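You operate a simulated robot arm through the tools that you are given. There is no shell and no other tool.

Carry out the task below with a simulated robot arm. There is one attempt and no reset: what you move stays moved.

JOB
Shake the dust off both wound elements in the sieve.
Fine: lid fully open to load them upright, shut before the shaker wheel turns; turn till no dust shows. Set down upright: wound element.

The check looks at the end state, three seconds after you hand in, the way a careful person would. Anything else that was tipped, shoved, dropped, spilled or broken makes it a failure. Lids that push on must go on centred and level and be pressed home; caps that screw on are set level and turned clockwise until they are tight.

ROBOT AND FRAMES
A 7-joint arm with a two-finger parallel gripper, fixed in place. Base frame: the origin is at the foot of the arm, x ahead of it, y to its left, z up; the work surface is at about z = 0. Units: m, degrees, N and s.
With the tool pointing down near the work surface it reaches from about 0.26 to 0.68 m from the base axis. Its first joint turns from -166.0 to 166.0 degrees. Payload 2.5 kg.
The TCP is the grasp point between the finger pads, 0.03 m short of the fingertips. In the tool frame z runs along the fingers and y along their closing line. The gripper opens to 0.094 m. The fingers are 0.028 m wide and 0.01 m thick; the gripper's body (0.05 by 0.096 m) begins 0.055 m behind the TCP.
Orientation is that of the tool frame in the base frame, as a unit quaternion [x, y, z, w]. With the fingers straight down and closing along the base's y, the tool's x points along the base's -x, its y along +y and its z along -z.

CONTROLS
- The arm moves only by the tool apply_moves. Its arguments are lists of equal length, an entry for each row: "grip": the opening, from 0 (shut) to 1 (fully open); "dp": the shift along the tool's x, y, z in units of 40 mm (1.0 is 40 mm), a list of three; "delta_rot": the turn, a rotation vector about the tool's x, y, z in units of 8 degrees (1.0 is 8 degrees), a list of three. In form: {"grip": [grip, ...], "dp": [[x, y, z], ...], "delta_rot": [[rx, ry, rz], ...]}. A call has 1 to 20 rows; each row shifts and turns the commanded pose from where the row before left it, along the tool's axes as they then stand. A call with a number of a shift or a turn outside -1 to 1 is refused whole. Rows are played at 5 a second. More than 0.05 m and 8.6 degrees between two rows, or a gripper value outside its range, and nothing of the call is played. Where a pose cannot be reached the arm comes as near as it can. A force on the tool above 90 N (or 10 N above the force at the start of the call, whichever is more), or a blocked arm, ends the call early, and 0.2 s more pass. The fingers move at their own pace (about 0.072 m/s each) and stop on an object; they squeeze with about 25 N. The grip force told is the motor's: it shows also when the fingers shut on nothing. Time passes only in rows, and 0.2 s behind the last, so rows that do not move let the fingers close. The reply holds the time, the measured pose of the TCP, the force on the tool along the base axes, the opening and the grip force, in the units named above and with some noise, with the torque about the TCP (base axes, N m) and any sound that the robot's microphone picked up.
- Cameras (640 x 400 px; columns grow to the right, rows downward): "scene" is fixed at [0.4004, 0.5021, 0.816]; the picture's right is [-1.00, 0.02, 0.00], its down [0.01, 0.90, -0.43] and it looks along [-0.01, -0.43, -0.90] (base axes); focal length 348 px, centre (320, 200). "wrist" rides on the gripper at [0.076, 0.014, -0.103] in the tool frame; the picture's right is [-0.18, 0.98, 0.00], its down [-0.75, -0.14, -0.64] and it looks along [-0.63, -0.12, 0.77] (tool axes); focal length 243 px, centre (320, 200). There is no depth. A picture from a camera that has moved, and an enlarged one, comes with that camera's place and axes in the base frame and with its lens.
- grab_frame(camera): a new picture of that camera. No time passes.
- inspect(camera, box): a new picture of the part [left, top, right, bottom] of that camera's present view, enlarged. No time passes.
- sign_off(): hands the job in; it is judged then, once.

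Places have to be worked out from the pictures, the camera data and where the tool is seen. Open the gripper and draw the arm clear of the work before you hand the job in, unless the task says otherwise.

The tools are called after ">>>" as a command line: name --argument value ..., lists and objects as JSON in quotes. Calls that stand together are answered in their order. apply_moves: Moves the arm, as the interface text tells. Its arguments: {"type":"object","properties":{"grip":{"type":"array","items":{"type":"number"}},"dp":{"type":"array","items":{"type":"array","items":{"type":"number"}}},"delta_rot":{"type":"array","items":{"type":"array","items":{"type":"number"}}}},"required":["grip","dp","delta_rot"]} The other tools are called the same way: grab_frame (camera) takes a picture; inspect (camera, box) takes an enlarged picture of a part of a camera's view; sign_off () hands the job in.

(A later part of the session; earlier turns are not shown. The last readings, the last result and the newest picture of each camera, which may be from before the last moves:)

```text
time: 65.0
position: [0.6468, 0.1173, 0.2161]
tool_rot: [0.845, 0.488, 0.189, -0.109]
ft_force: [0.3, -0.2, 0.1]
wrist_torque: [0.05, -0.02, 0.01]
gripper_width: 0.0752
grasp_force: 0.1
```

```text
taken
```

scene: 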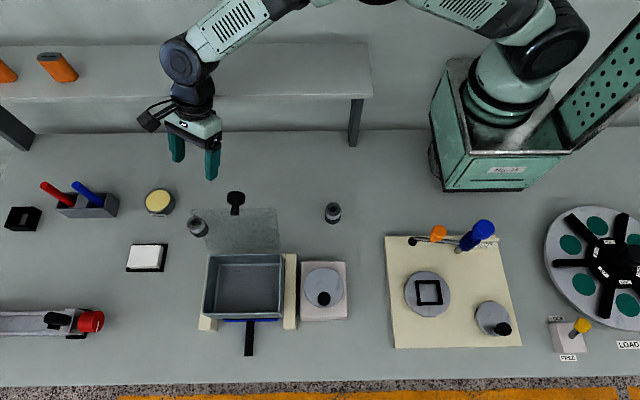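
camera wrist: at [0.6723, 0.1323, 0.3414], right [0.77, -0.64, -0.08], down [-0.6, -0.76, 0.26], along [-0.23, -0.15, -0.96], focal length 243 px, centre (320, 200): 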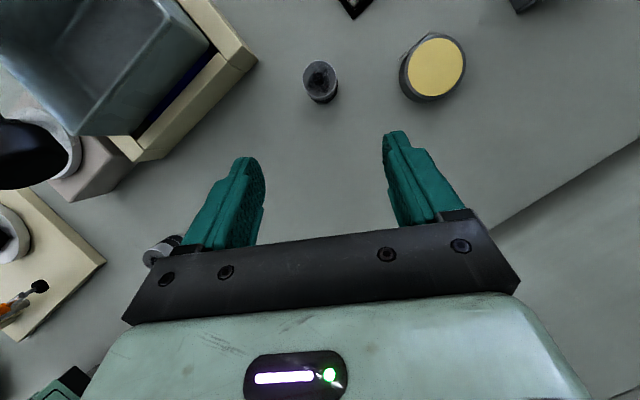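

>>> apply_moves --grip '[0.8, 0.8, 0.8, 0.8]' --dp '[[0, 0, 0.83], [0, 0, 0.83], [0, 0, 0.83], [0, 0, 0]]' --delta_rot '[[0, 0, 0], [0, 0, 0], [0, 0, 0], [0, 0, 0]]'

>>> grab_frame --camera "wrist"

>>> grab_frame --camera "scene"

```text
time: 66.0
position: [0.6666, 0.1535, 0.1251]
tool_rot: [0.845, 0.488, 0.188, -0.109]
ft_force: [0.0, -0.5, 0.7]
wrist_torque: [0.01, 0.03, 0.03]
gripper_width: 0.0754
grasp_force: 0.1
```

```text
taken
camera wrist: at [0.6913, 0.169, 0.2507], right [0.77, -0.64, -0.08], down [-0.6, -0.76, 0.26], along [-0.23, -0.15, -0.96], focal length 243 px, centre (320, 200)
```

wrist: 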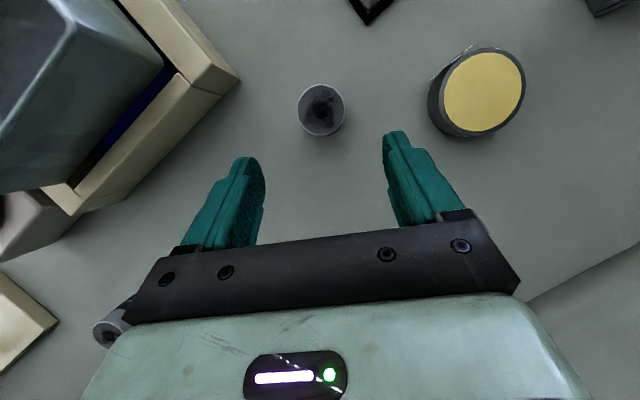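

```text
taken
```

scene: 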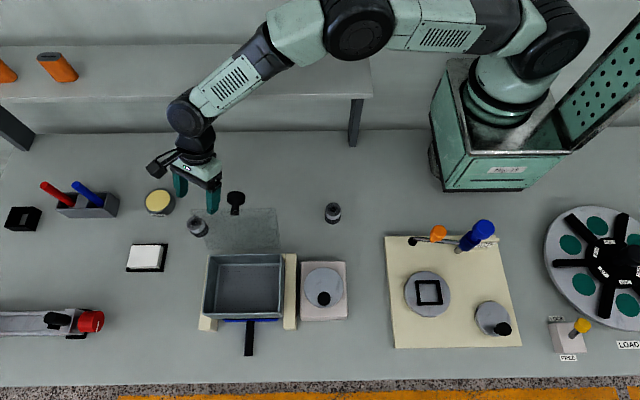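

Element 2 is centred between the fingers at about (0.690, 0.193). I'll descend along the tool axis with a small forward correction, to a grasp height of about 0.04.

>>> apply_moves --grip '[0.8, 0.8, 0.8, 0.8, 0.8]' --dp '[[0.03, 0, 0.6], [0.03, 0, 0.6], [0.03, 0, 0.6], [0.03, 0, 0.5], [0, 0, 0]]' --delta_rot '[[0, 0, 0], [0, 0, 0], [0, 0, 0], [0, 0, 0], [0, 0, 0]]'

>>> grab_frame --camera "wrist"

>>> inspect --camera "scene" --box '[130, 130, 270, 260]'

```text
time: 67.2
position: [0.689, 0.1902, 0.0466]
tool_rot: [0.845, 0.488, 0.189, -0.109]
ft_force: [-0.1, -1.3, 0.2]
wrist_torque: [0.0, -0.01, 0.0]
gripper_width: 0.075
grasp_force: 0.0
```

```text
taken
camera wrist: at [0.7144, 0.2062, 0.1708], right [0.77, -0.64, -0.08], down [-0.6, -0.76, 0.26], along [-0.23, -0.15, -0.96], focal length 243 px, centre (320, 200)
```

wrist: 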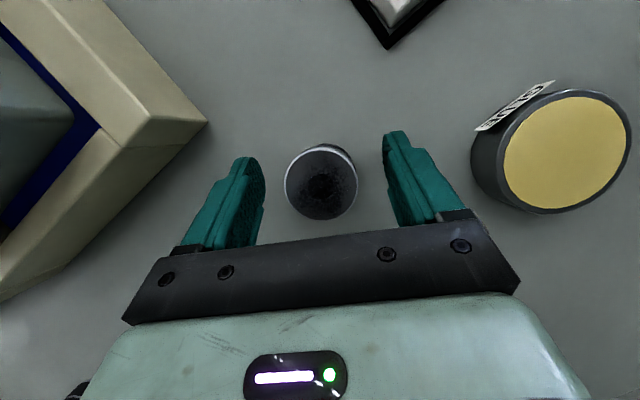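

```text
3.08 times, centred on (200, 195) of scene
camera zoom: at [0.4004, 0.5021, 0.816], right [-1.0, 0.02, 0.0], down [0.01, 0.9, -0.43], along [-0.01, -0.43, -0.9], focal length 1071 px, centre (689, 215)
```

zoom: 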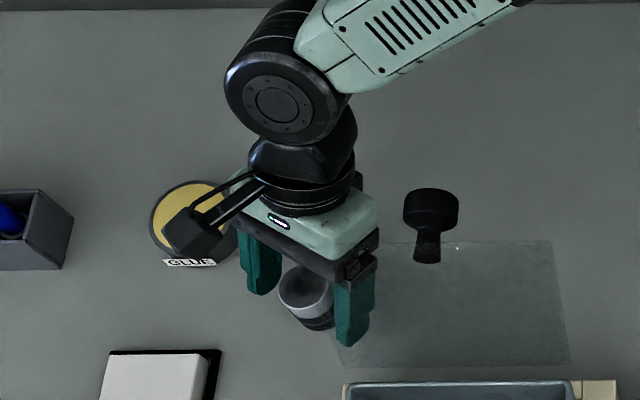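

>>> apply_moves --grip '[0.8, 0.8, 0, 0, 0, 0, 0]' --dp '[[0, 0, 0.17], [0, 0, 0], [0, 0, 0], [0, 0, 0], [0, 0, 0], [0, 0, 0], [0, 0, 0]]' --delta_rot '[[0, 0, 0], [0, 0, 0], [0, 0, 0], [0, 0, 0], [0, 0, 0], [0, 0, 0], [0, 0, 0]]'

>>> grab_frame --camera "wrist"

>>> inspect --camera "scene" --box '[130, 130, 270, 260]'

```text
time: 68.8
position: [0.6906, 0.193, 0.04]
tool_rot: [0.845, 0.488, 0.188, -0.109]
ft_force: [-0.5, 0.2, 1.5]
wrist_torque: [-0.01, -0.01, -0.01]
gripper_width: 0.0381
grasp_force: 25.4
```

```text
taken
camera wrist: at [0.7155, 0.2085, 0.1648], right [0.77, -0.64, -0.08], down [-0.6, -0.76, 0.26], along [-0.23, -0.15, -0.96], focal length 243 px, centre (320, 200)
```

wrist: 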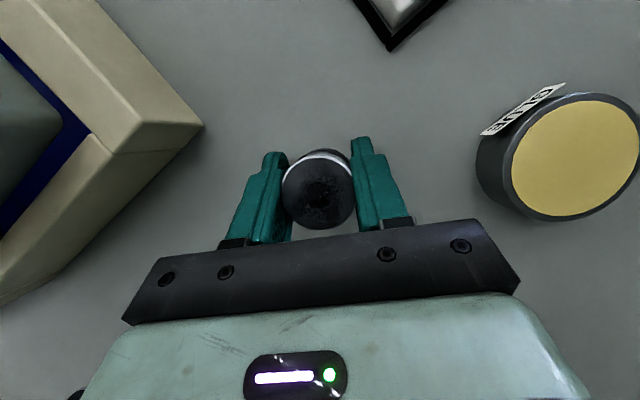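

```text
3.08 times, centred on (200, 195) of scene
camera zoom: at [0.4004, 0.5021, 0.816], right [-1.0, 0.02, 0.0], down [0.01, 0.9, -0.43], along [-0.01, -0.43, -0.9], focal length 1071 px, centre (689, 215)
```

zoom: 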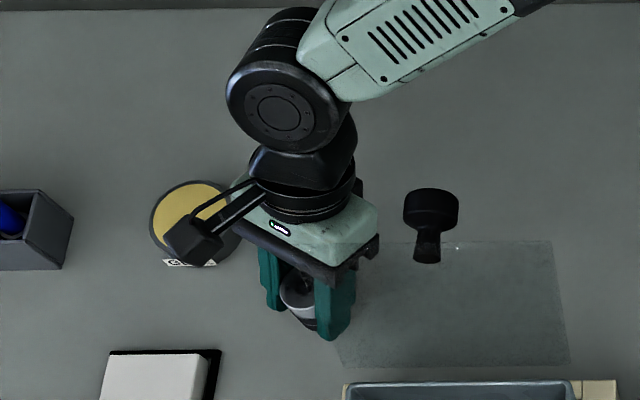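

The element is held at a width of 38.1 mm. I'll lift it 40 mm straight up, then back out along the tool axis away from the lid.

>>> apply_moves --grip '[0, 0, 0, 0, 0, 0, 0, 0]' --dp '[[0.213, 0, -0.453], [0.213, 0, -0.453], [0, 0, -0.7], [0, 0, -0.8], [0, 0, -0.8], [0, 0, -0.8], [0, 0, -0.9], [0, 0, 0]]' --delta_rot '[[0, 0, 0], [0, 0, 0], [0, 0, 0], [0, 0, 0], [0, 0, 0], [0, 0, 0], [0, 0, 0], [0, 0, 0]]'

>>> grab_frame --camera "scene"

>>> grab_frame --camera "wrist"

```text
time: 70.6
position: [0.6596, 0.1361, 0.2237]
tool_rot: [0.845, 0.489, 0.188, -0.11]
ft_force: [-0.6, 0.4, -0.8]
wrist_torque: [0.0, 0.0, 0.01]
gripper_width: 0.038
grasp_force: 25.2
```

```text
taken
```

scene: 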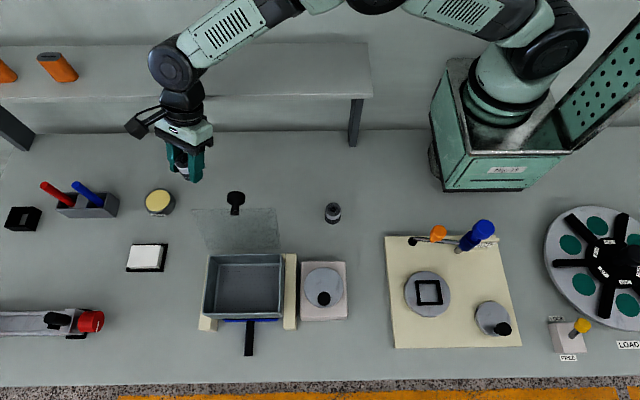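

```text
taken
camera wrist: at [0.6846, 0.1509, 0.3485], right [0.77, -0.64, -0.08], down [-0.6, -0.76, 0.26], along [-0.23, -0.15, -0.96], focal length 243 px, centre (320, 200)
```

wrist: 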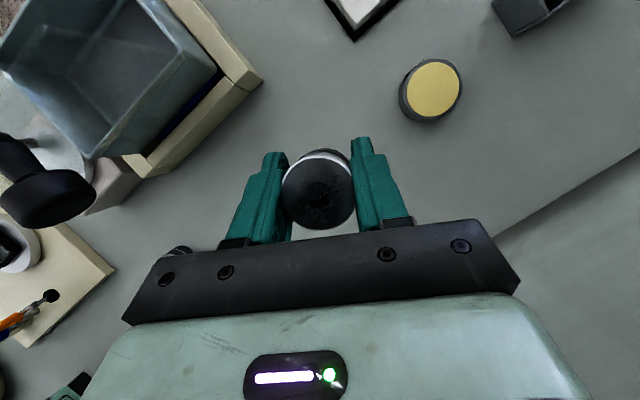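

The element is held firmly and upright. I'll rise, move inward above the lid's height, then rotate about the vertical so the hand leans toward −x, clear of the lid.

>>> apply_moves --grip '[0, 0, 0, 0, 0, 0, 0, 0, 0, 0, 0, 0, 0, 0, 0, 0]' --dp '[[0.355, 0, -0.755], [0.355, 0, -0.755], [0.355, 0, -0.755], [-0.233, -0.8, -0.358], [-0.233, -0.8, -0.358], [-0.233, -0.8, -0.358], [-0.233, -0.8, -0.358], [0, 0, 0], [0, 0, 0], [0, 0, 0], [0, 0, 0], [0, 0, 0], [0, 0, 0], [0, 0, 0], [0, 0, 0], [0, 0, 0]]' --delta_rot '[[0, 0, 0], [0, 0, 0], [0, 0, 0], [0, 0, 0], [0, 0, 0], [0, 0, 0], [0, 0, 0], [-0.4, 0, 0.85], [-0.4, 0, 0.85], [-0.4, 0, 0.85], [-0.4, 0, 0.85], [-0.4, 0, 0.85], [-0.4, 0, 0.85], [-0.4, 0, 0.85], [-0.4, 0, 0.85], [0, 0, 0]]'

>>> grab_frame --camera "scene"

>>> grab_frame --camera "wrist"

```text
time: 74.0
position: [0.5173, 0.1492, 0.3614]
tool_rot: [0.976, -0.002, 0.219, 0.001]
ft_force: [-0.1, -0.8, -1.6]
wrist_torque: [0.02, 0.01, 0.03]
gripper_width: 0.0381
grasp_force: 25.2
```

```text
taken
```

scene: 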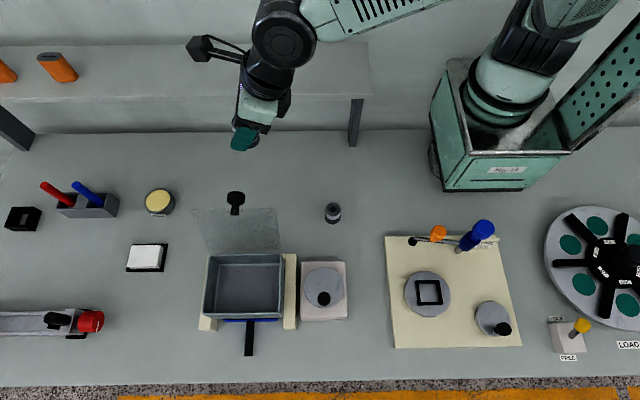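

```text
taken
camera wrist: at [0.5428, 0.1355, 0.485], right [-0.17, -0.98, -0.08], down [-0.95, 0.14, 0.26], along [-0.24, 0.12, -0.96], focal length 243 px, centre (320, 200)
```

wrist: 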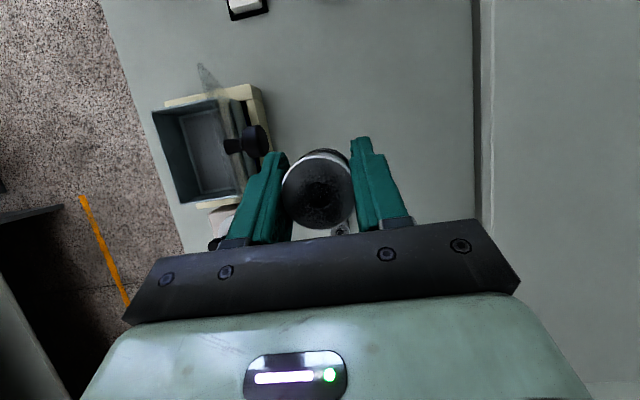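

Everything is holding steady. I'll move over the sieve at z 0.36, then descend until the element's bottom is still above the rim.

>>> apply_moves --grip '[0, 0, 0, 0, 0, 0, 0, 0, 0, 0, 0]' --dp '[[0.244, -0.8575, 0.115], [0.244, -0.8575, 0.115], [0.244, -0.8575, 0.115], [0.244, -0.8575, 0.115], [0.244, -0.8575, 0.115], [0.244, -0.8575, 0.115], [-0.4275, 0, 0.905], [-0.4275, 0, 0.905], [-0.4275, 0, 0.905], [-0.4275, 0, 0.905], [0, 0, 0]]' --delta_rot '[[0, 0, 0], [0, 0, 0], [0, 0, 0], [0, 0, 0], [0, 0, 0], [0, 0, 0], [0, 0, 0], [0, 0, 0], [0, 0, 0], [0, 0, 0], [0, 0, 0]]'

>>> inspect --camera "scene" --box '[170, 180, 330, 340]'

>>> grab_frame --camera "wrist"

```text
time: 76.3
position: [0.5648, 0.299, 0.2189]
tool_rot: [0.972, 0.007, 0.233, -0.011]
ft_force: [-6.9, 4.3, 15.7]
wrist_torque: [-0.68, 0.62, -0.34]
gripper_width: 0.0377
grasp_force: 24.7
out of reach, approached as far as the arm can: row 5, 6
stopped in row 11: the force on the tool passed its limit at 100 N (the readings are from after the stop); the commanded pose is now the measured one
```

```text
2.50 times, centred on (250, 260) of scene
camera zoom: at [0.4004, 0.5021, 0.816], right [-1.0, 0.02, 0.0], down [0.01, 0.9, -0.43], along [-0.01, -0.43, -0.9], focal length 870 px, centre (495, 50)
```

zoom: 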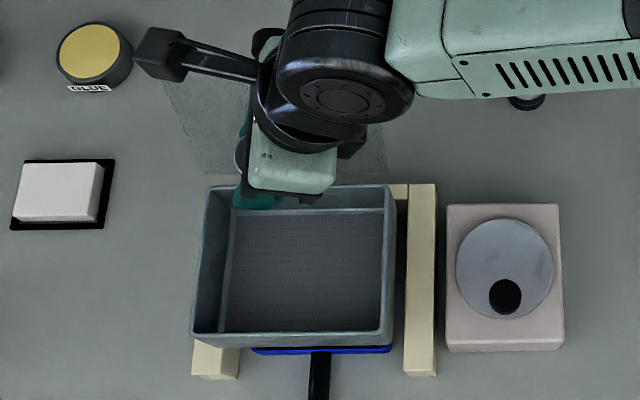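

```text
taken
camera wrist: at [0.5856, 0.2836, 0.343], right [-0.15, -0.98, -0.1], down [-0.96, 0.12, 0.23], along [-0.22, 0.13, -0.97], focal length 243 px, centre (320, 200)
```

wrist: 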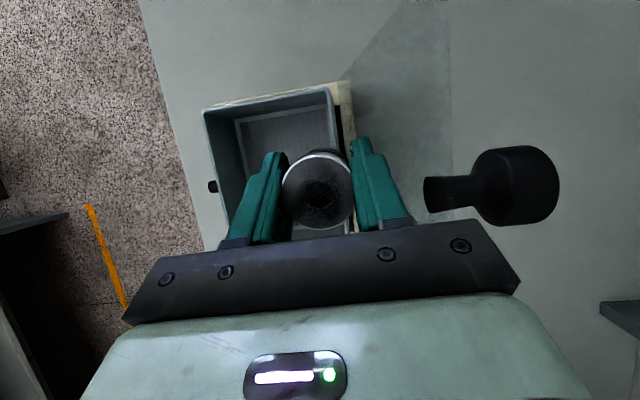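

Two rows were out of reach up high, so the arm stopped short in y and the hand touched the lid while descending. I'll go straight back up first.

>>> apply_moves --grip '[0, 0, 0, 0, 0]' --dp '[[0.22, 0, -0.44], [0.44, 0, -0.89], [0.44, 0, -0.89], [0.44, 0, -0.89], [0, 0, 0]]' --delta_rot '[[0, 0, 0], [0, 0, 0], [0, 0, 0], [0, 0, 0], [0, 0, 0]]'

>>> inspect --camera "scene" --box '[170, 180, 330, 340]'

>>> grab_frame --camera "wrist"

```text
time: 77.5
position: [0.5644, 0.294, 0.3549]
tool_rot: [0.973, 0.006, 0.23, -0.009]
ft_force: [0.2, 0.3, -0.3]
wrist_torque: [0.0, -0.02, -0.02]
gripper_width: 0.0377
grasp_force: 24.8
```

```text
2.50 times, centred on (250, 260) of scene
camera zoom: at [0.4004, 0.5021, 0.816], right [-1.0, 0.02, 0.0], down [0.01, 0.9, -0.43], along [-0.01, -0.43, -0.9], focal length 870 px, centre (495, 50)
```

zoom: 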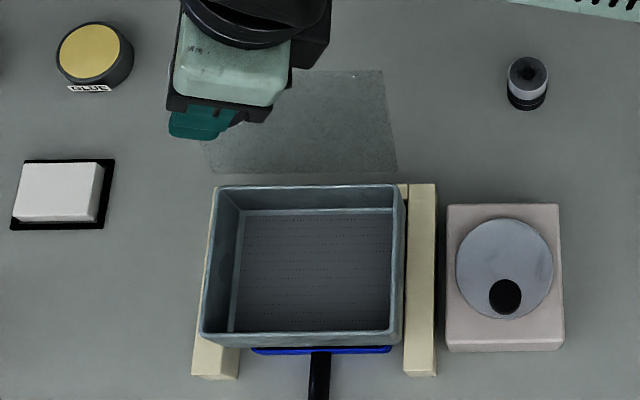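

```text
taken
camera wrist: at [0.5863, 0.2787, 0.4802], right [-0.15, -0.98, -0.1], down [-0.96, 0.12, 0.24], along [-0.22, 0.13, -0.97], focal length 243 px, centre (320, 200)
```

wrist: 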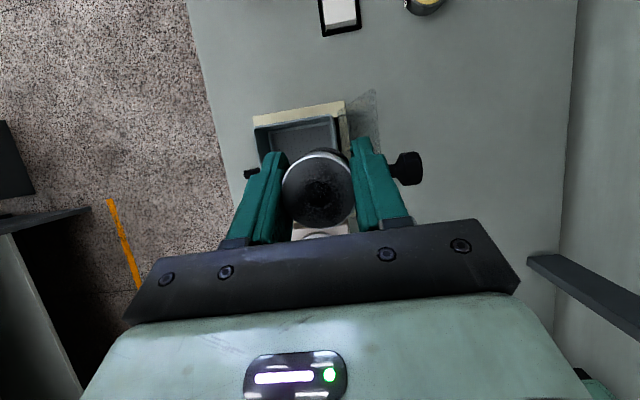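

The sieve box sprang back to its place and the lid is still fully open. I'll correct the 1.7° tilt error, cross at a slightly lower and closer position that's reachable, and check the pose before descending.

>>> apply_moves --grip '[0, 0, 0, 0, 0, 0]' --dp '[[0, 0, 0], [-0.575, -0.075, 0.2], [-0.575, -0.075, 0.2], [0, -0.7, 0], [0, -0.7, 0], [0, 0, 0]]' --delta_rot '[[-0.118, -0.21, 0], [0, 0, 0], [0, 0, 0], [0, 0, 0], [0, 0, 0], [0, 0, 0]]'

>>> grab_frame --camera "wrist"

```text
time: 78.9
position: [0.5286, 0.3092, 0.321]
tool_rot: [0.976, 0.004, 0.216, -0.001]
ft_force: [0.1, -0.2, -1.5]
wrist_torque: [0.0, 0.01, 0.02]
gripper_width: 0.038
grasp_force: 25.1
out of reach, approached as far as the arm can: row 4, 5
```

```text
taken
camera wrist: at [0.5543, 0.296, 0.4453], right [-0.16, -0.98, -0.08], down [-0.96, 0.13, 0.26], along [-0.25, 0.12, -0.96], focal length 243 px, centre (320, 200)
```

wrist: 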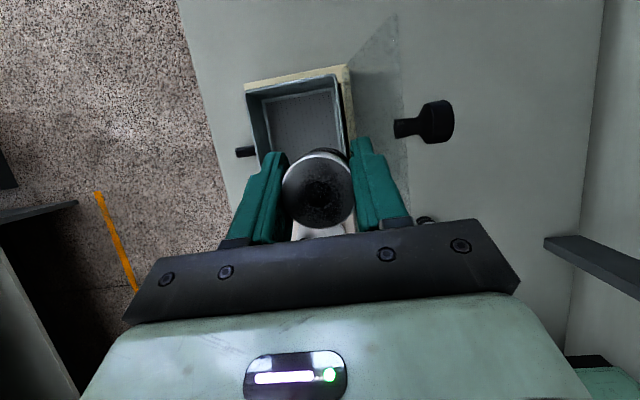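

This arm posture is limited by the last joint. Cleaner plan: rotate back about the vertical, set element 2 down upright in the open area near (0.46, 0.19), then re-grasp it with a vertical tool for loading.

>>> apply_moves --grip '[0, 0, 0, 0, 0, 0, 0, 0, 0, 0, 0, 0, 0, 0, 0]' --dp '[[-0.342, 0.743, -0.297], [-0.342, 0.743, -0.297], [-0.342, 0.743, -0.297], [-0.342, 0.743, -0.297], [0, 0, 0], [0, 0, 0], [0, 0, 0], [0, 0, 0], [0, 0, 0], [0, 0, 0], [0, 0, 0], [0, 0, 0], [0, 0, 0], [0, 0, 0], [0, 0, 0]]' --delta_rot '[[0, 0, 0], [0, 0, 0], [0, 0, 0], [0, 0, 0], [0.395, 0, -0.85], [0.395, 0, -0.85], [0.395, 0, -0.85], [0.395, 0, -0.85], [0.395, 0, -0.85], [0.395, 0, -0.85], [0.395, 0, -0.85], [0.395, 0, -0.85], [0.395, 0, -0.85], [0.395, 0, -0.85], [0, 0, 0]]'

>>> grab_frame --camera "scene"

>>> grab_frame --camera "wrist"

```text
time: 82.1
position: [0.4601, 0.1905, 0.3389]
tool_rot: [0.772, 0.598, 0.172, -0.132]
ft_force: [0.9, 0.1, -0.1]
wrist_torque: [0.02, 0.05, -0.01]
gripper_width: 0.0377
grasp_force: 25.4
```

```text
taken
```

scene: 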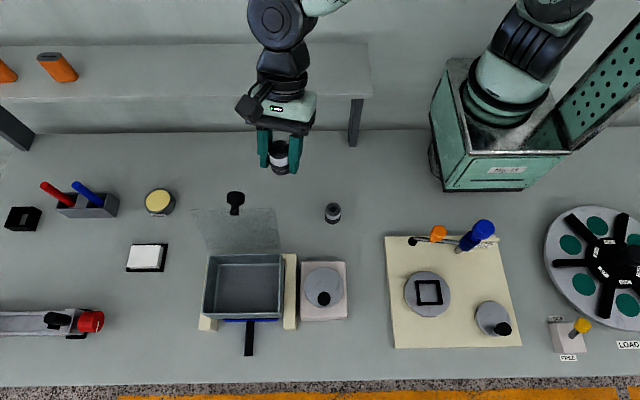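

```text
taken
camera wrist: at [0.4796, 0.2119, 0.4646], right [0.91, -0.41, -0.08], down [-0.37, -0.89, 0.26], along [-0.17, -0.21, -0.96], focal length 243 px, centre (320, 200)
```

wrist: 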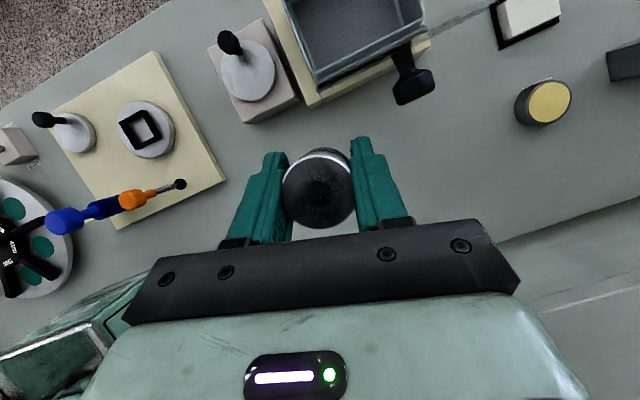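

The element hangs upright between the fingers and the spot below is clear. I'll descend most of the way, then check.

>>> apply_moves --grip '[0, 0, 0, 0, 0, 0, 0, 0]' --dp '[[-0.4234, 0, 0.907], [-0.4234, 0, 0.907], [-0.4234, 0, 0.907], [-0.4234, 0, 0.907], [-0.4234, 0, 0.907], [-0.4234, 0, 0.907], [-0.38, 0, 0.816], [0, 0, 0]]' --delta_rot '[[0, 0, 0], [0, 0, 0], [0, 0, 0], [0, 0, 0], [0, 0, 0], [0, 0, 0], [0, 0, 0], [0, 0, 0]]'

>>> inspect --camera "scene" --box '[220, 130, 350, 250]'

>>> grab_frame --camera "wrist"

```text
time: 83.9
position: [0.46, 0.1898, 0.0632]
tool_rot: [0.772, 0.598, 0.171, -0.132]
ft_force: [0.8, -0.3, -0.9]
wrist_torque: [0.0, -0.02, 0.0]
gripper_width: 0.0377
grasp_force: 24.8
```

```text
3.33 times, centred on (285, 190) of scene
camera zoom: at [0.4004, 0.5021, 0.816], right [-1.0, 0.02, 0.0], down [0.01, 0.9, -0.43], along [-0.01, -0.43, -0.9], focal length 1160 px, centre (437, 233)
```

zoom: 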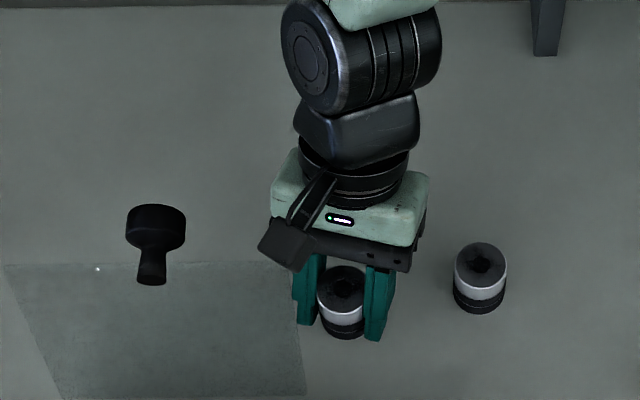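

```text
taken
camera wrist: at [0.4802, 0.2114, 0.1877], right [0.91, -0.41, -0.08], down [-0.38, -0.89, 0.26], along [-0.18, -0.21, -0.96], focal length 243 px, centre (320, 200)
```

wrist: 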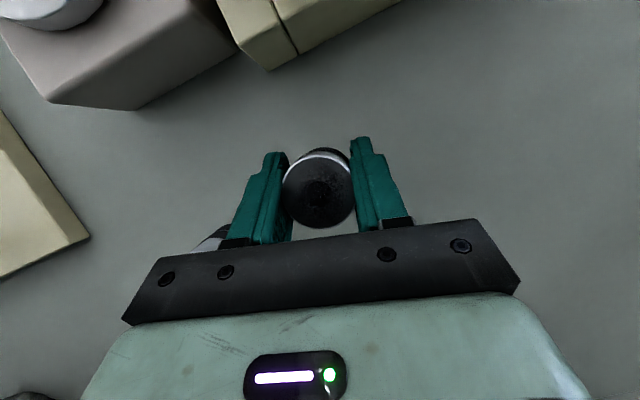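

>>> apply_moves --grip '[0, 0, 0, 0]' --dp '[[-0.106, 0, 0.227], [-0.106, 0, 0.227], [0, 0, 0], [0, 0, 0]]' --delta_rot '[[0, 0, 0], [0, 0, 0], [0, 0, 0], [0, 0, 0]]'

>>> apply_moves --grip '[0, 0, 0]' --dp '[[-0.016, 0, 0.034], [-0.016, 0, 0.034], [0, 0, 0]]' --delta_rot '[[0, 0, 0], [0, 0, 0], [0, 0, 0]]'

```text
time: 84.9
position: [0.4601, 0.1897, 0.0429]
tool_rot: [0.772, 0.598, 0.171, -0.131]
ft_force: [0.1, -0.7, -0.7]
wrist_torque: [0.02, 0.0, 0.0]
gripper_width: 0.0375
grasp_force: 24.9
```

```text
time: 85.7
position: [0.4608, 0.1893, 0.0415]
tool_rot: [0.772, 0.598, 0.173, -0.131]
ft_force: [-4.5, -3.2, 18.1]
wrist_torque: [-0.46, 0.36, -0.03]
gripper_width: 0.0372
grasp_force: 24.6
```

It touched the table (18 N up). I'll release gently and back out along the tool axis.

>>> apply_moves --grip '[0.5, 0.65, 0.65, 0.65, 0.65, 0.65, 0.65, 0.65]' --dp '[[0.01, 0, -0.023], [0, 0, 0], [0, 0, 0], [0, 0, -0.4], [0, 0, -0.8], [0, 0, -0.9], [0, 0, -0.9], [0, 0, 0]]' --delta_rot '[[0, 0, 0], [0, 0, 0], [0, 0, 0], [0, 0, 0], [0, 0, 0], [0, 0, 0], [0, 0, 0], [0, 0, 0]]'

>>> inspect --camera "scene" --box '[220, 130, 350, 250]'

>>> grab_frame --camera "wrist"

```text
time: 87.5
position: [0.4488, 0.1427, 0.1499]
tool_rot: [0.772, 0.597, 0.172, -0.132]
ft_force: [0.6, -0.4, 0.7]
wrist_torque: [0.03, -0.02, -0.02]
gripper_width: 0.0613
grasp_force: 0.0
```

```text
3.33 times, centred on (285, 190) of scene
camera zoom: at [0.4004, 0.5021, 0.816], right [-1.0, 0.02, 0.0], down [0.01, 0.9, -0.43], along [-0.01, -0.43, -0.9], focal length 1160 px, centre (437, 233)
```

zoom: 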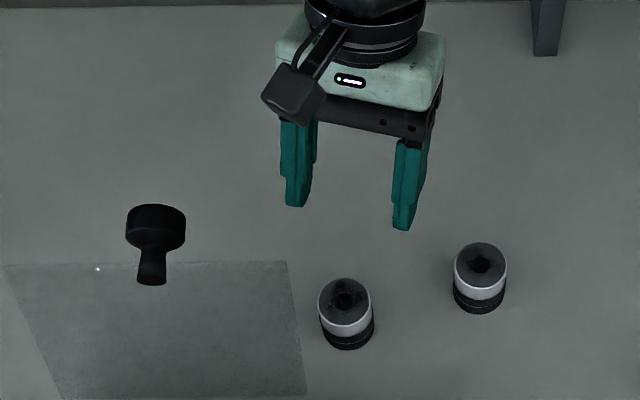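

```text
taken
camera wrist: at [0.4686, 0.1641, 0.2751], right [0.91, -0.41, -0.08], down [-0.38, -0.89, 0.26], along [-0.18, -0.21, -0.96], focal length 243 px, centre (320, 200)
```

wrist: 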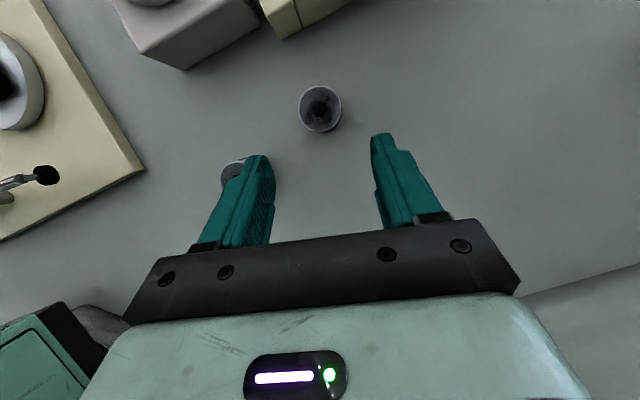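

Element 2 stands upright at about (0.461, 0.190). I'll straighten the tool and yaw to the original orientation (closing along y, camera on the −x side).

>>> apply_moves --grip '[0.8, 0.8, 0.8, 0.8, 0.8, 0.8, 0.8, 0.8, 0.8, 0.8, 0.8, 0.8, 0.8, 0.8, 0.8, 0.8, 0.8, 0.8, 0.8, 0.8]' --dp '[[0, 0, -0.8], [0, 0, -0.8], [0, 0, 0], [0, 0, 0], [0, 0, 0], [0, 0, 0], [0, 0, 0], [0, 0, 0], [0, 0, 0], [0, 0, 0], [0, 0, 0], [0, 0, 0], [0, 0, 0], [0, 0, 0], [0, 0, 0], [0, 0, 0], [0, 0, 0], [0, 0, 0], [0, 0, 0], [0, 0, 0]]' --delta_rot '[[0, 0, 0], [0, -0.78, 0], [0, -0.78, 0], [0, -0.78, 0], [0, -0.77, 0], [0, 0, -0.9375], [0, 0, -0.9375], [0, 0, -0.9375], [0, 0, -0.9375], [0, 0, -0.9375], [0, 0, -0.9375], [0, 0, -0.9375], [0, 0, -0.9375], [0, 0, -0.9375], [0, 0, -0.9375], [0, 0, -0.9375], [0, 0, -0.9375], [0, 0, -0.9375], [0, 0, -0.9375], [0, 0, 0]]'

>>> grab_frame --camera "wrist"

```text
time: 91.7
position: [0.44, 0.1149, 0.2078]
tool_rot: [-0.005, 1.0, 0.001, 0.001]
ft_force: [-0.5, 0.2, -0.1]
wrist_torque: [-0.02, -0.03, 0.0]
gripper_width: 0.0753
grasp_force: 0.1
```

```text
taken
camera wrist: at [0.3635, 0.1289, 0.3101], right [0.17, 0.98, 0.0], down [0.75, -0.13, 0.64], along [0.63, -0.11, -0.77], focal length 243 px, centre (320, 200)
```

wrist: 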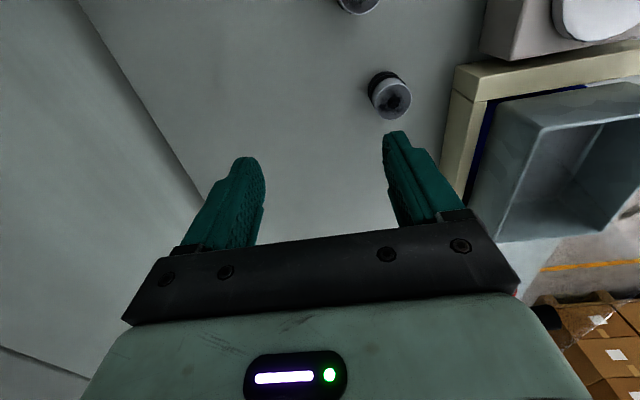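

Element 2 is at about (0.459, 0.189). I'll centre over it and descend partway, then verify.

>>> apply_moves --grip '[0.8, 0.8, 0.8, 0.8, 0.8]' --dp '[[-0.24, 0.93, 0], [-0.24, 0.92, 0], [0, 0, 0.9], [0, 0, 0.9], [0, 0, 0]]' --delta_rot '[[0, 0, 0.07], [0, 0, 0], [0, 0, 0], [0, 0, 0], [0, 0, 0]]'

>>> grab_frame --camera "wrist"

>>> inspect --camera "scene" --box '[220, 130, 350, 250]'

```text
time: 92.9
position: [0.4602, 0.1899, 0.1355]
tool_rot: [0.001, 1.0, 0.001, 0.001]
ft_force: [-0.8, 0.1, 1.4]
wrist_torque: [0.0, -0.03, -0.01]
gripper_width: 0.0753
grasp_force: 0.0
```

```text
taken
camera wrist: at [0.3836, 0.2046, 0.2382], right [0.19, 0.98, 0.0], down [0.75, -0.14, 0.64], along [0.63, -0.12, -0.77], focal length 243 px, centre (320, 200)
```

wrist: 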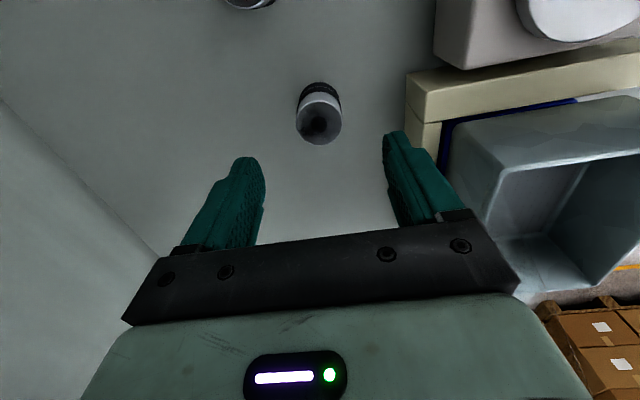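

```text
3.33 times, centred on (285, 190) of scene
camera zoom: at [0.4004, 0.5021, 0.816], right [-1.0, 0.02, 0.0], down [0.01, 0.9, -0.43], along [-0.01, -0.43, -0.9], focal length 1160 px, centre (437, 233)
```

zoom: 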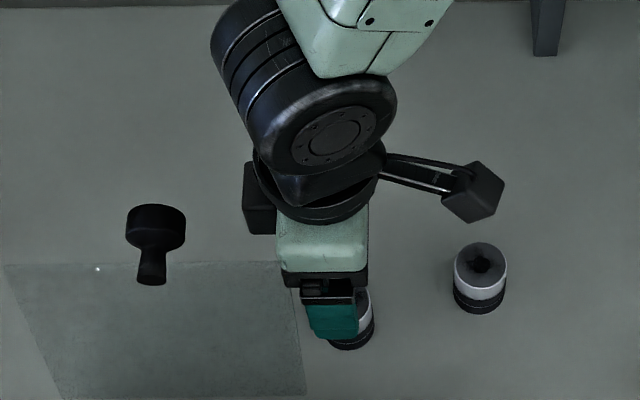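

The element is exactly under the TCP. Descending to grasp height and closing.

>>> apply_moves --grip '[0.8, 0.8, 0.8, 0.8, 0, 0, 0, 0, 0]' --dp '[[0, 0, 0.83], [0, 0, 0.83], [0, 0, 0.83], [0, 0, 0], [0, 0, 0], [0, 0, 0], [0, 0, 0], [0, 0, 0], [0, 0, 0]]' --delta_rot '[[0, 0, 0], [0, 0, 0], [0, 0, 0], [0, 0, 0], [0, 0, 0], [0, 0, 0], [0, 0, 0], [0, 0, 0], [0, 0, 0]]'

>>> apply_moves --grip '[0, 0, 0, 0, 0, 0, 0, 0]' --dp '[[0, 0, -0.5], [0, 0, -0.9], [0, 0, -0.9], [0, 0, -1], [0, 0, -1], [0, 0, -1], [0, 0, -1], [0, 0, 0]]' --delta_rot '[[0, 0, 0], [0, 0, 0], [0, 0, 0], [0, 0, 0], [0, 0, 0], [0, 0, 0], [0, 0, 0], [0, 0, 0]]'

>>> grab_frame --camera "wrist"

>>> grab_frame --camera "scene"

```text
time: 94.9
position: [0.4613, 0.1884, 0.0389]
tool_rot: [0.001, 1.0, 0.0, 0.001]
ft_force: [0.3, -0.4, 0.6]
wrist_torque: [0.01, -0.05, 0.01]
gripper_width: 0.037
grasp_force: 24.8
```

```text
time: 96.7
position: [0.4604, 0.1889, 0.2916]
tool_rot: [0.001, 1.0, 0.001, 0.0]
ft_force: [-0.8, 0.5, -1.6]
wrist_torque: [0.01, -0.04, 0.01]
gripper_width: 0.0367
grasp_force: 24.7
```

```text
taken
camera wrist: at [0.384, 0.2032, 0.3926], right [0.19, 0.98, 0.0], down [0.75, -0.14, 0.64], along [0.63, -0.12, -0.77], focal length 243 px, centre (320, 200)
```

wrist: 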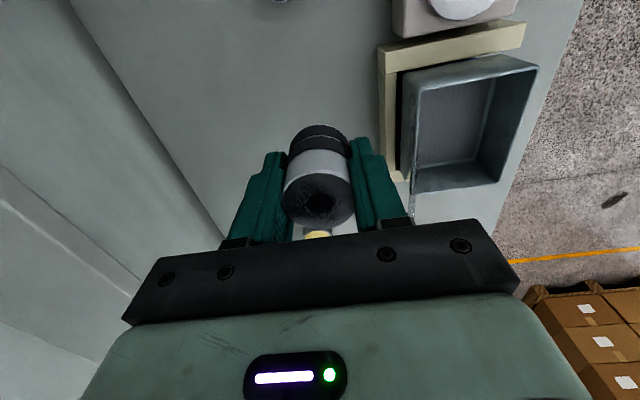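

```text
taken
```

scene: 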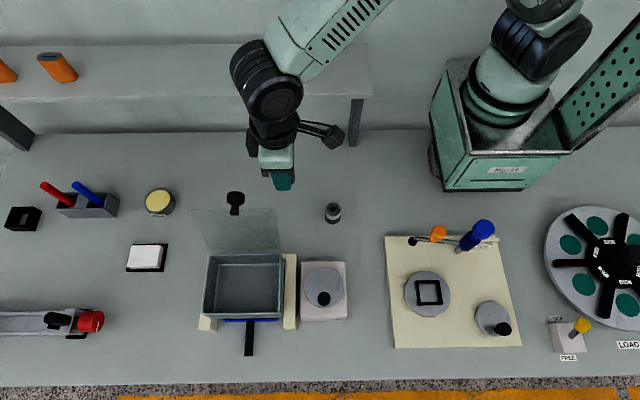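

Held upright (bottom about 39 mm below the TCP). I'll rise, cross over to the sieve within reach, and check before going down.

>>> apply_moves --grip '[0, 0, 0, 0, 0, 0, 0]' --dp '[[0, 0, -1], [-0.348, 0.846, 0], [-0.348, 0.846, 0], [-0.348, 0.846, 0], [-0.348, 0.846, 0], [-0.348, 0.846, 0], [0, 0, 0]]' --delta_rot '[[0, 0, 0], [0, 0, 0], [0, 0, 0], [0, 0, 0], [0, 0, 0], [0, 0, 0], [0, 0, 0]]'

>>> grab_frame --camera "wrist"

>>> inspect --camera "scene" --box '[170, 180, 330, 340]'

```text
time: 98.3
position: [0.5277, 0.3564, 0.3317]
tool_rot: [0.0, 1.0, 0.0, 0.0]
ft_force: [0.1, 0.2, -0.7]
wrist_torque: [0.0, -0.04, -0.03]
gripper_width: 0.0365
grasp_force: 25.0
```

```text
taken
camera wrist: at [0.4523, 0.3717, 0.4322], right [0.19, 0.98, 0.0], down [0.75, -0.14, 0.64], along [0.63, -0.12, -0.77], focal length 243 px, centre (320, 200)
```

wrist: 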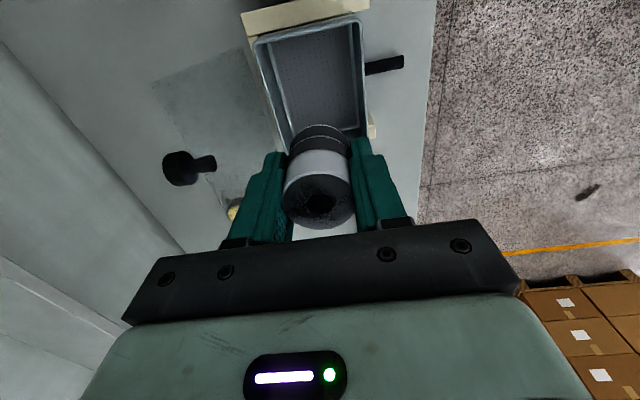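

```text
2.50 times, centred on (250, 260) of scene
camera zoom: at [0.4004, 0.5021, 0.816], right [-1.0, 0.02, 0.0], down [0.01, 0.9, -0.43], along [-0.01, -0.43, -0.9], focal length 870 px, centre (495, 50)
```

zoom: 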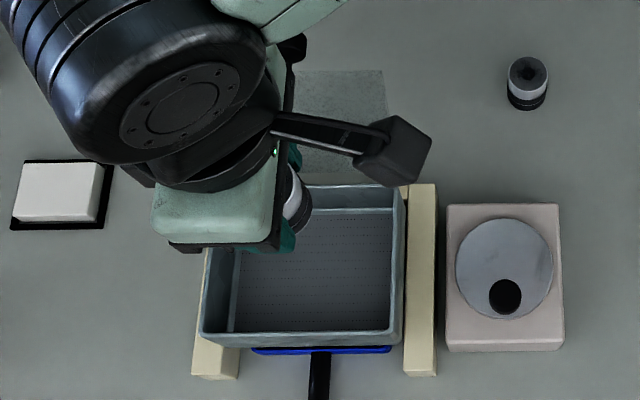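

>>> apply_moves --grip '[0, 0, 0, 0, 0, 0]' --dp '[[0, 0, 0.98], [0, 0, 0.98], [0, 0, 0.98], [0, 0, 0.98], [-0.68, 0.04, 0], [0, 0, 0]]' --delta_rot '[[0, 0, 0], [0, 0, 0], [0, 0, 0], [0, 0, 0], [0, 0, 0], [0, 0, 0]]'

>>> grab_frame --camera "wrist"

>>> inspect --camera "scene" --box '[170, 180, 330, 340]'

```text
time: 99.7
position: [0.5562, 0.361, 0.1721]
tool_rot: [0.002, 1.0, 0.0, 0.001]
ft_force: [-0.8, 0.5, -1.4]
wrist_torque: [0.0, 0.01, 0.03]
gripper_width: 0.037
grasp_force: 25.0
```

```text
taken
camera wrist: at [0.48, 0.3752, 0.2735], right [0.19, 0.98, 0.0], down [0.75, -0.14, 0.64], along [0.63, -0.12, -0.77], focal length 243 px, centre (320, 200)
```

wrist: 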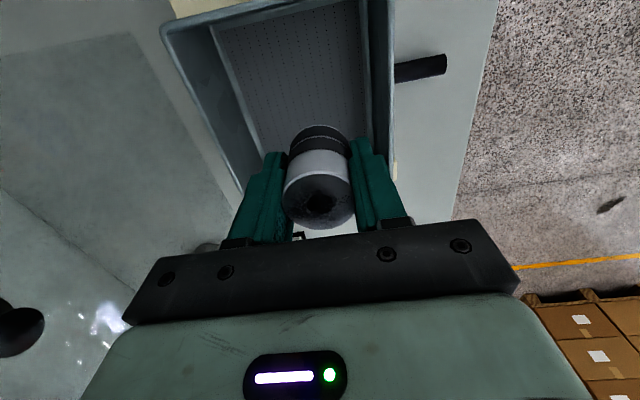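

```text
2.50 times, centred on (250, 260) of scene
camera zoom: at [0.4004, 0.5021, 0.816], right [-1.0, 0.02, 0.0], down [0.01, 0.9, -0.43], along [-0.01, -0.43, -0.9], focal length 870 px, centre (495, 50)
```

zoom: 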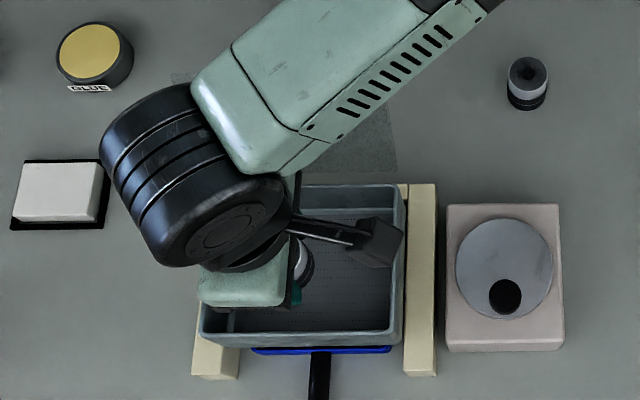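

I'll shift 9 mm toward −y so the fingers have room to open, then descend carefully to just above the mesh.

>>> apply_moves --grip '[0, 0, 0, 0, 0]' --dp '[[0, -0.22, 0], [0, 0, 0.6], [0, 0, 0.6], [0, 0, 0.25], [0, 0, 0]]' --delta_rot '[[0, 0, 0], [0, 0, 0], [0, 0, 0], [0, 0, 0], [0, 0, 0]]'

>>> grab_frame --camera "wrist"

>>> inspect --camera "scene" --box '[190, 230, 310, 340]'

```text
time: 100.9
position: [0.5549, 0.351, 0.1162]
tool_rot: [0.001, 1.0, 0.002, 0.001]
ft_force: [-0.9, -0.8, -0.7]
wrist_torque: [-0.01, 0.02, 0.02]
gripper_width: 0.0369
grasp_force: 25.3
```

```text
taken
camera wrist: at [0.4791, 0.3656, 0.2181], right [0.19, 0.98, 0.0], down [0.75, -0.14, 0.64], along [0.63, -0.12, -0.77], focal length 243 px, centre (320, 200)
```

wrist: 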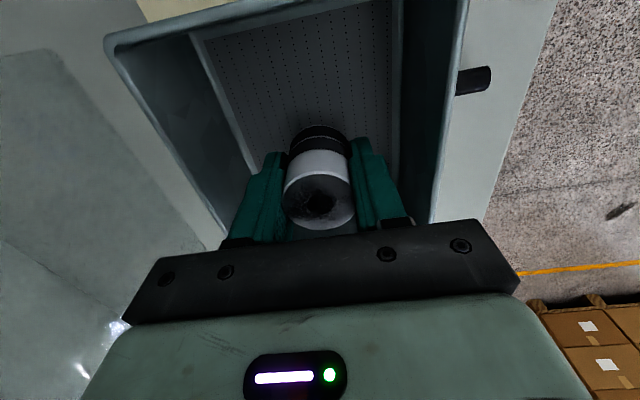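

```text
3.64 times, centred on (250, 285) of scene
camera zoom: at [0.4004, 0.5021, 0.816], right [-1.0, 0.02, 0.0], down [0.01, 0.9, -0.43], along [-0.01, -0.43, -0.9], focal length 1266 px, centre (574, -109)
```

zoom: 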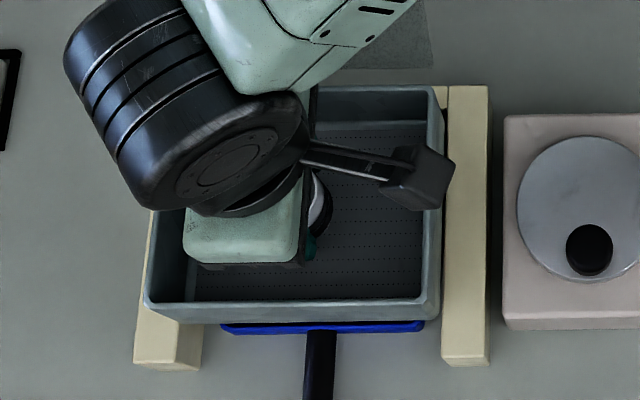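

>>> apply_moves --grip '[0, 0, 0, 0, 0]' --dp '[[0, 0, 0.06], [0, 0, 0.06], [0, 0, 0.06], [0, 0, 0.06], [0, 0, 0]]' --delta_rot '[[0, 0, 0], [0, 0, 0], [0, 0, 0], [0, 0, 0], [0, 0, 0]]'

>>> apply_moves --grip '[0, 0, 0, 0]' --dp '[[0, 0, 0.05], [0, 0, 0.05], [0, 0, 0.05], [0, 0, 0]]' --delta_rot '[[0, 0, 0], [0, 0, 0], [0, 0, 0], [0, 0, 0]]'

```text
time: 102.1
position: [0.5568, 0.3508, 0.1066]
tool_rot: [0.001, 1.0, 0.002, 0.001]
ft_force: [1.1, -1.0, -0.2]
wrist_torque: [0.02, 0.0, 0.0]
gripper_width: 0.0367
grasp_force: 25.1
```

```text
time: 103.1
position: [0.5577, 0.35, 0.1022]
tool_rot: [0.001, 1.0, 0.001, 0.002]
ft_force: [-1.1, -2.5, 16.7]
wrist_torque: [-0.15, 0.1, 0.03]
gripper_width: 0.0365
grasp_force: 25.6
```

Contact with the mesh at TCP z 0.102. I'll release gently and withdraw straight up.

>>> apply_moves --grip '[0.45, 0.58, 0.58, 0.58, 0.58, 0.58, 0.58, 0.58]' --dp '[[0, 0, -0.02], [0, 0, 0], [0, 0, 0], [0, 0, -0.4], [0, 0, -0.8], [0, 0, -1], [0, 0, -1], [0, 0, 0]]' --delta_rot '[[0, 0, 0], [0, 0, 0], [0, 0, 0], [0, 0, 0], [0, 0, 0], [0, 0, 0], [0, 0, 0], [0, 0, 0]]'

>>> grab_frame --camera "wrist"

>>> inspect --camera "scene" --box '[190, 200, 350, 340]'

```text
time: 104.9
position: [0.5559, 0.3515, 0.2285]
tool_rot: [0.001, 1.0, 0.0, 0.001]
ft_force: [-0.8, -0.1, -1.2]
wrist_torque: [0.03, -0.01, 0.03]
gripper_width: 0.0546
grasp_force: 0.1
```

```text
taken
camera wrist: at [0.4796, 0.366, 0.3302], right [0.19, 0.98, 0.0], down [0.75, -0.14, 0.64], along [0.63, -0.12, -0.77], focal length 243 px, centre (320, 200)
```

wrist: 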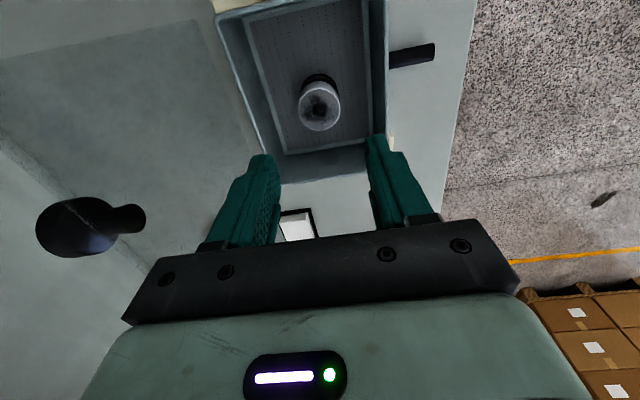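

```text
2.86 times, centred on (270, 270) of scene
camera zoom: at [0.4004, 0.5021, 0.816], right [-1.0, 0.02, 0.0], down [0.01, 0.9, -0.43], along [-0.01, -0.43, -0.9], focal length 994 px, centre (463, 0)
```

zoom: 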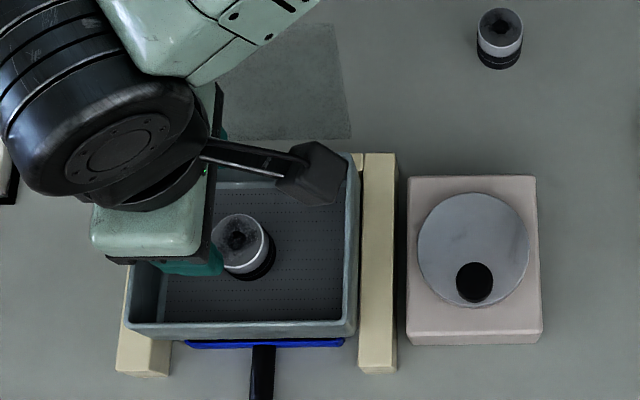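

The first element is standing upright in the sieve. Now the second one at about (0.362, 0.163): rise, travel over, and look.

>>> apply_moves --grip '[0.8, 0.8, 0.8, 0.8, 0.8, 0.8, 0.8, 0.8, 0.8, 0.8, 0.8, 0.8, 0.8]' --dp '[[0, 0, -0.9], [0, 0, -0.9], [0, 0, -0.8], [0.693, -0.673, 0], [0.693, -0.673, 0], [0.693, -0.673, 0], [0.693, -0.673, 0], [0.693, -0.673, 0], [0.693, -0.673, 0], [0.693, -0.673, 0], [0, 0, 1], [0, 0, 1], [0, 0, 0]]' --delta_rot '[[0, 0, 0], [0, 0, 0], [0, 0, 0], [0, 0, 0], [0, 0, 0], [0, 0, 0], [0, 0, 0], [0, 0, 0], [0, 0, 0], [0, 0, 0], [0, 0, 0], [0, 0, 0], [0, 0, 0]]'

>>> apply_moves --grip '[0.8, 0.8, 0.8, 0.8]' --dp '[[0, 0, 1], [0, 0, 1], [0, 0, 0.9], [0, 0, 0]]' --delta_rot '[[0, 0, 0], [0, 0, 0], [0, 0, 0], [0, 0, 0]]'

>>> grab_frame --camera "wrist"

>>> inspect --camera "scene" --box '[270, 150, 390, 250]'

```text
time: 107.7
position: [0.3625, 0.1629, 0.2504]
tool_rot: [0.001, 1.0, 0.0, 0.001]
ft_force: [0.2, -0.2, -0.1]
wrist_torque: [-0.02, 0.05, -0.01]
gripper_width: 0.0754
grasp_force: 0.0
```

```text
time: 108.7
position: [0.362, 0.1625, 0.1349]
tool_rot: [0.001, 1.0, 0.001, 0.001]
ft_force: [-0.4, 0.1, -0.4]
wrist_torque: [-0.01, 0.05, 0.02]
gripper_width: 0.0749
grasp_force: 0.1
```

```text
taken
camera wrist: at [0.2861, 0.1775, 0.2363], right [0.19, 0.98, 0.0], down [0.75, -0.14, 0.64], along [0.63, -0.12, -0.77], focal length 243 px, centre (320, 200)
```

wrist: 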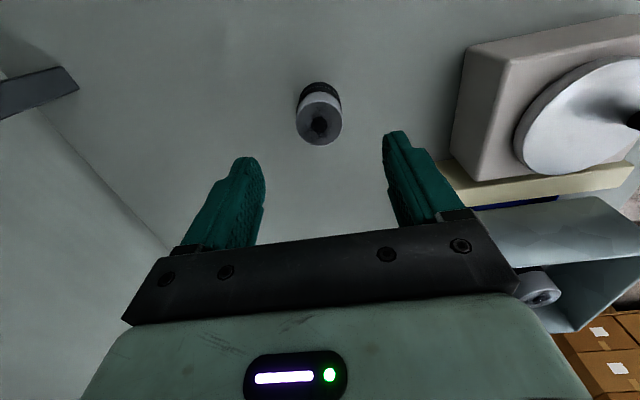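

```text
4.00 times, centred on (330, 200) of scene
camera zoom: at [0.4004, 0.5021, 0.816], right [-1.0, 0.02, 0.0], down [0.01, 0.9, -0.43], along [-0.01, -0.43, -0.9], focal length 1392 px, centre (280, 200)
```

zoom: 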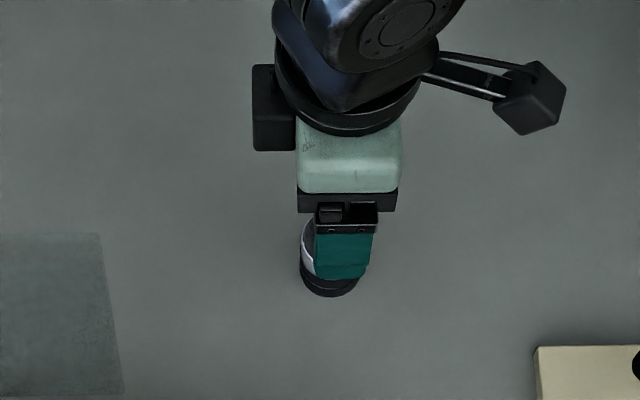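

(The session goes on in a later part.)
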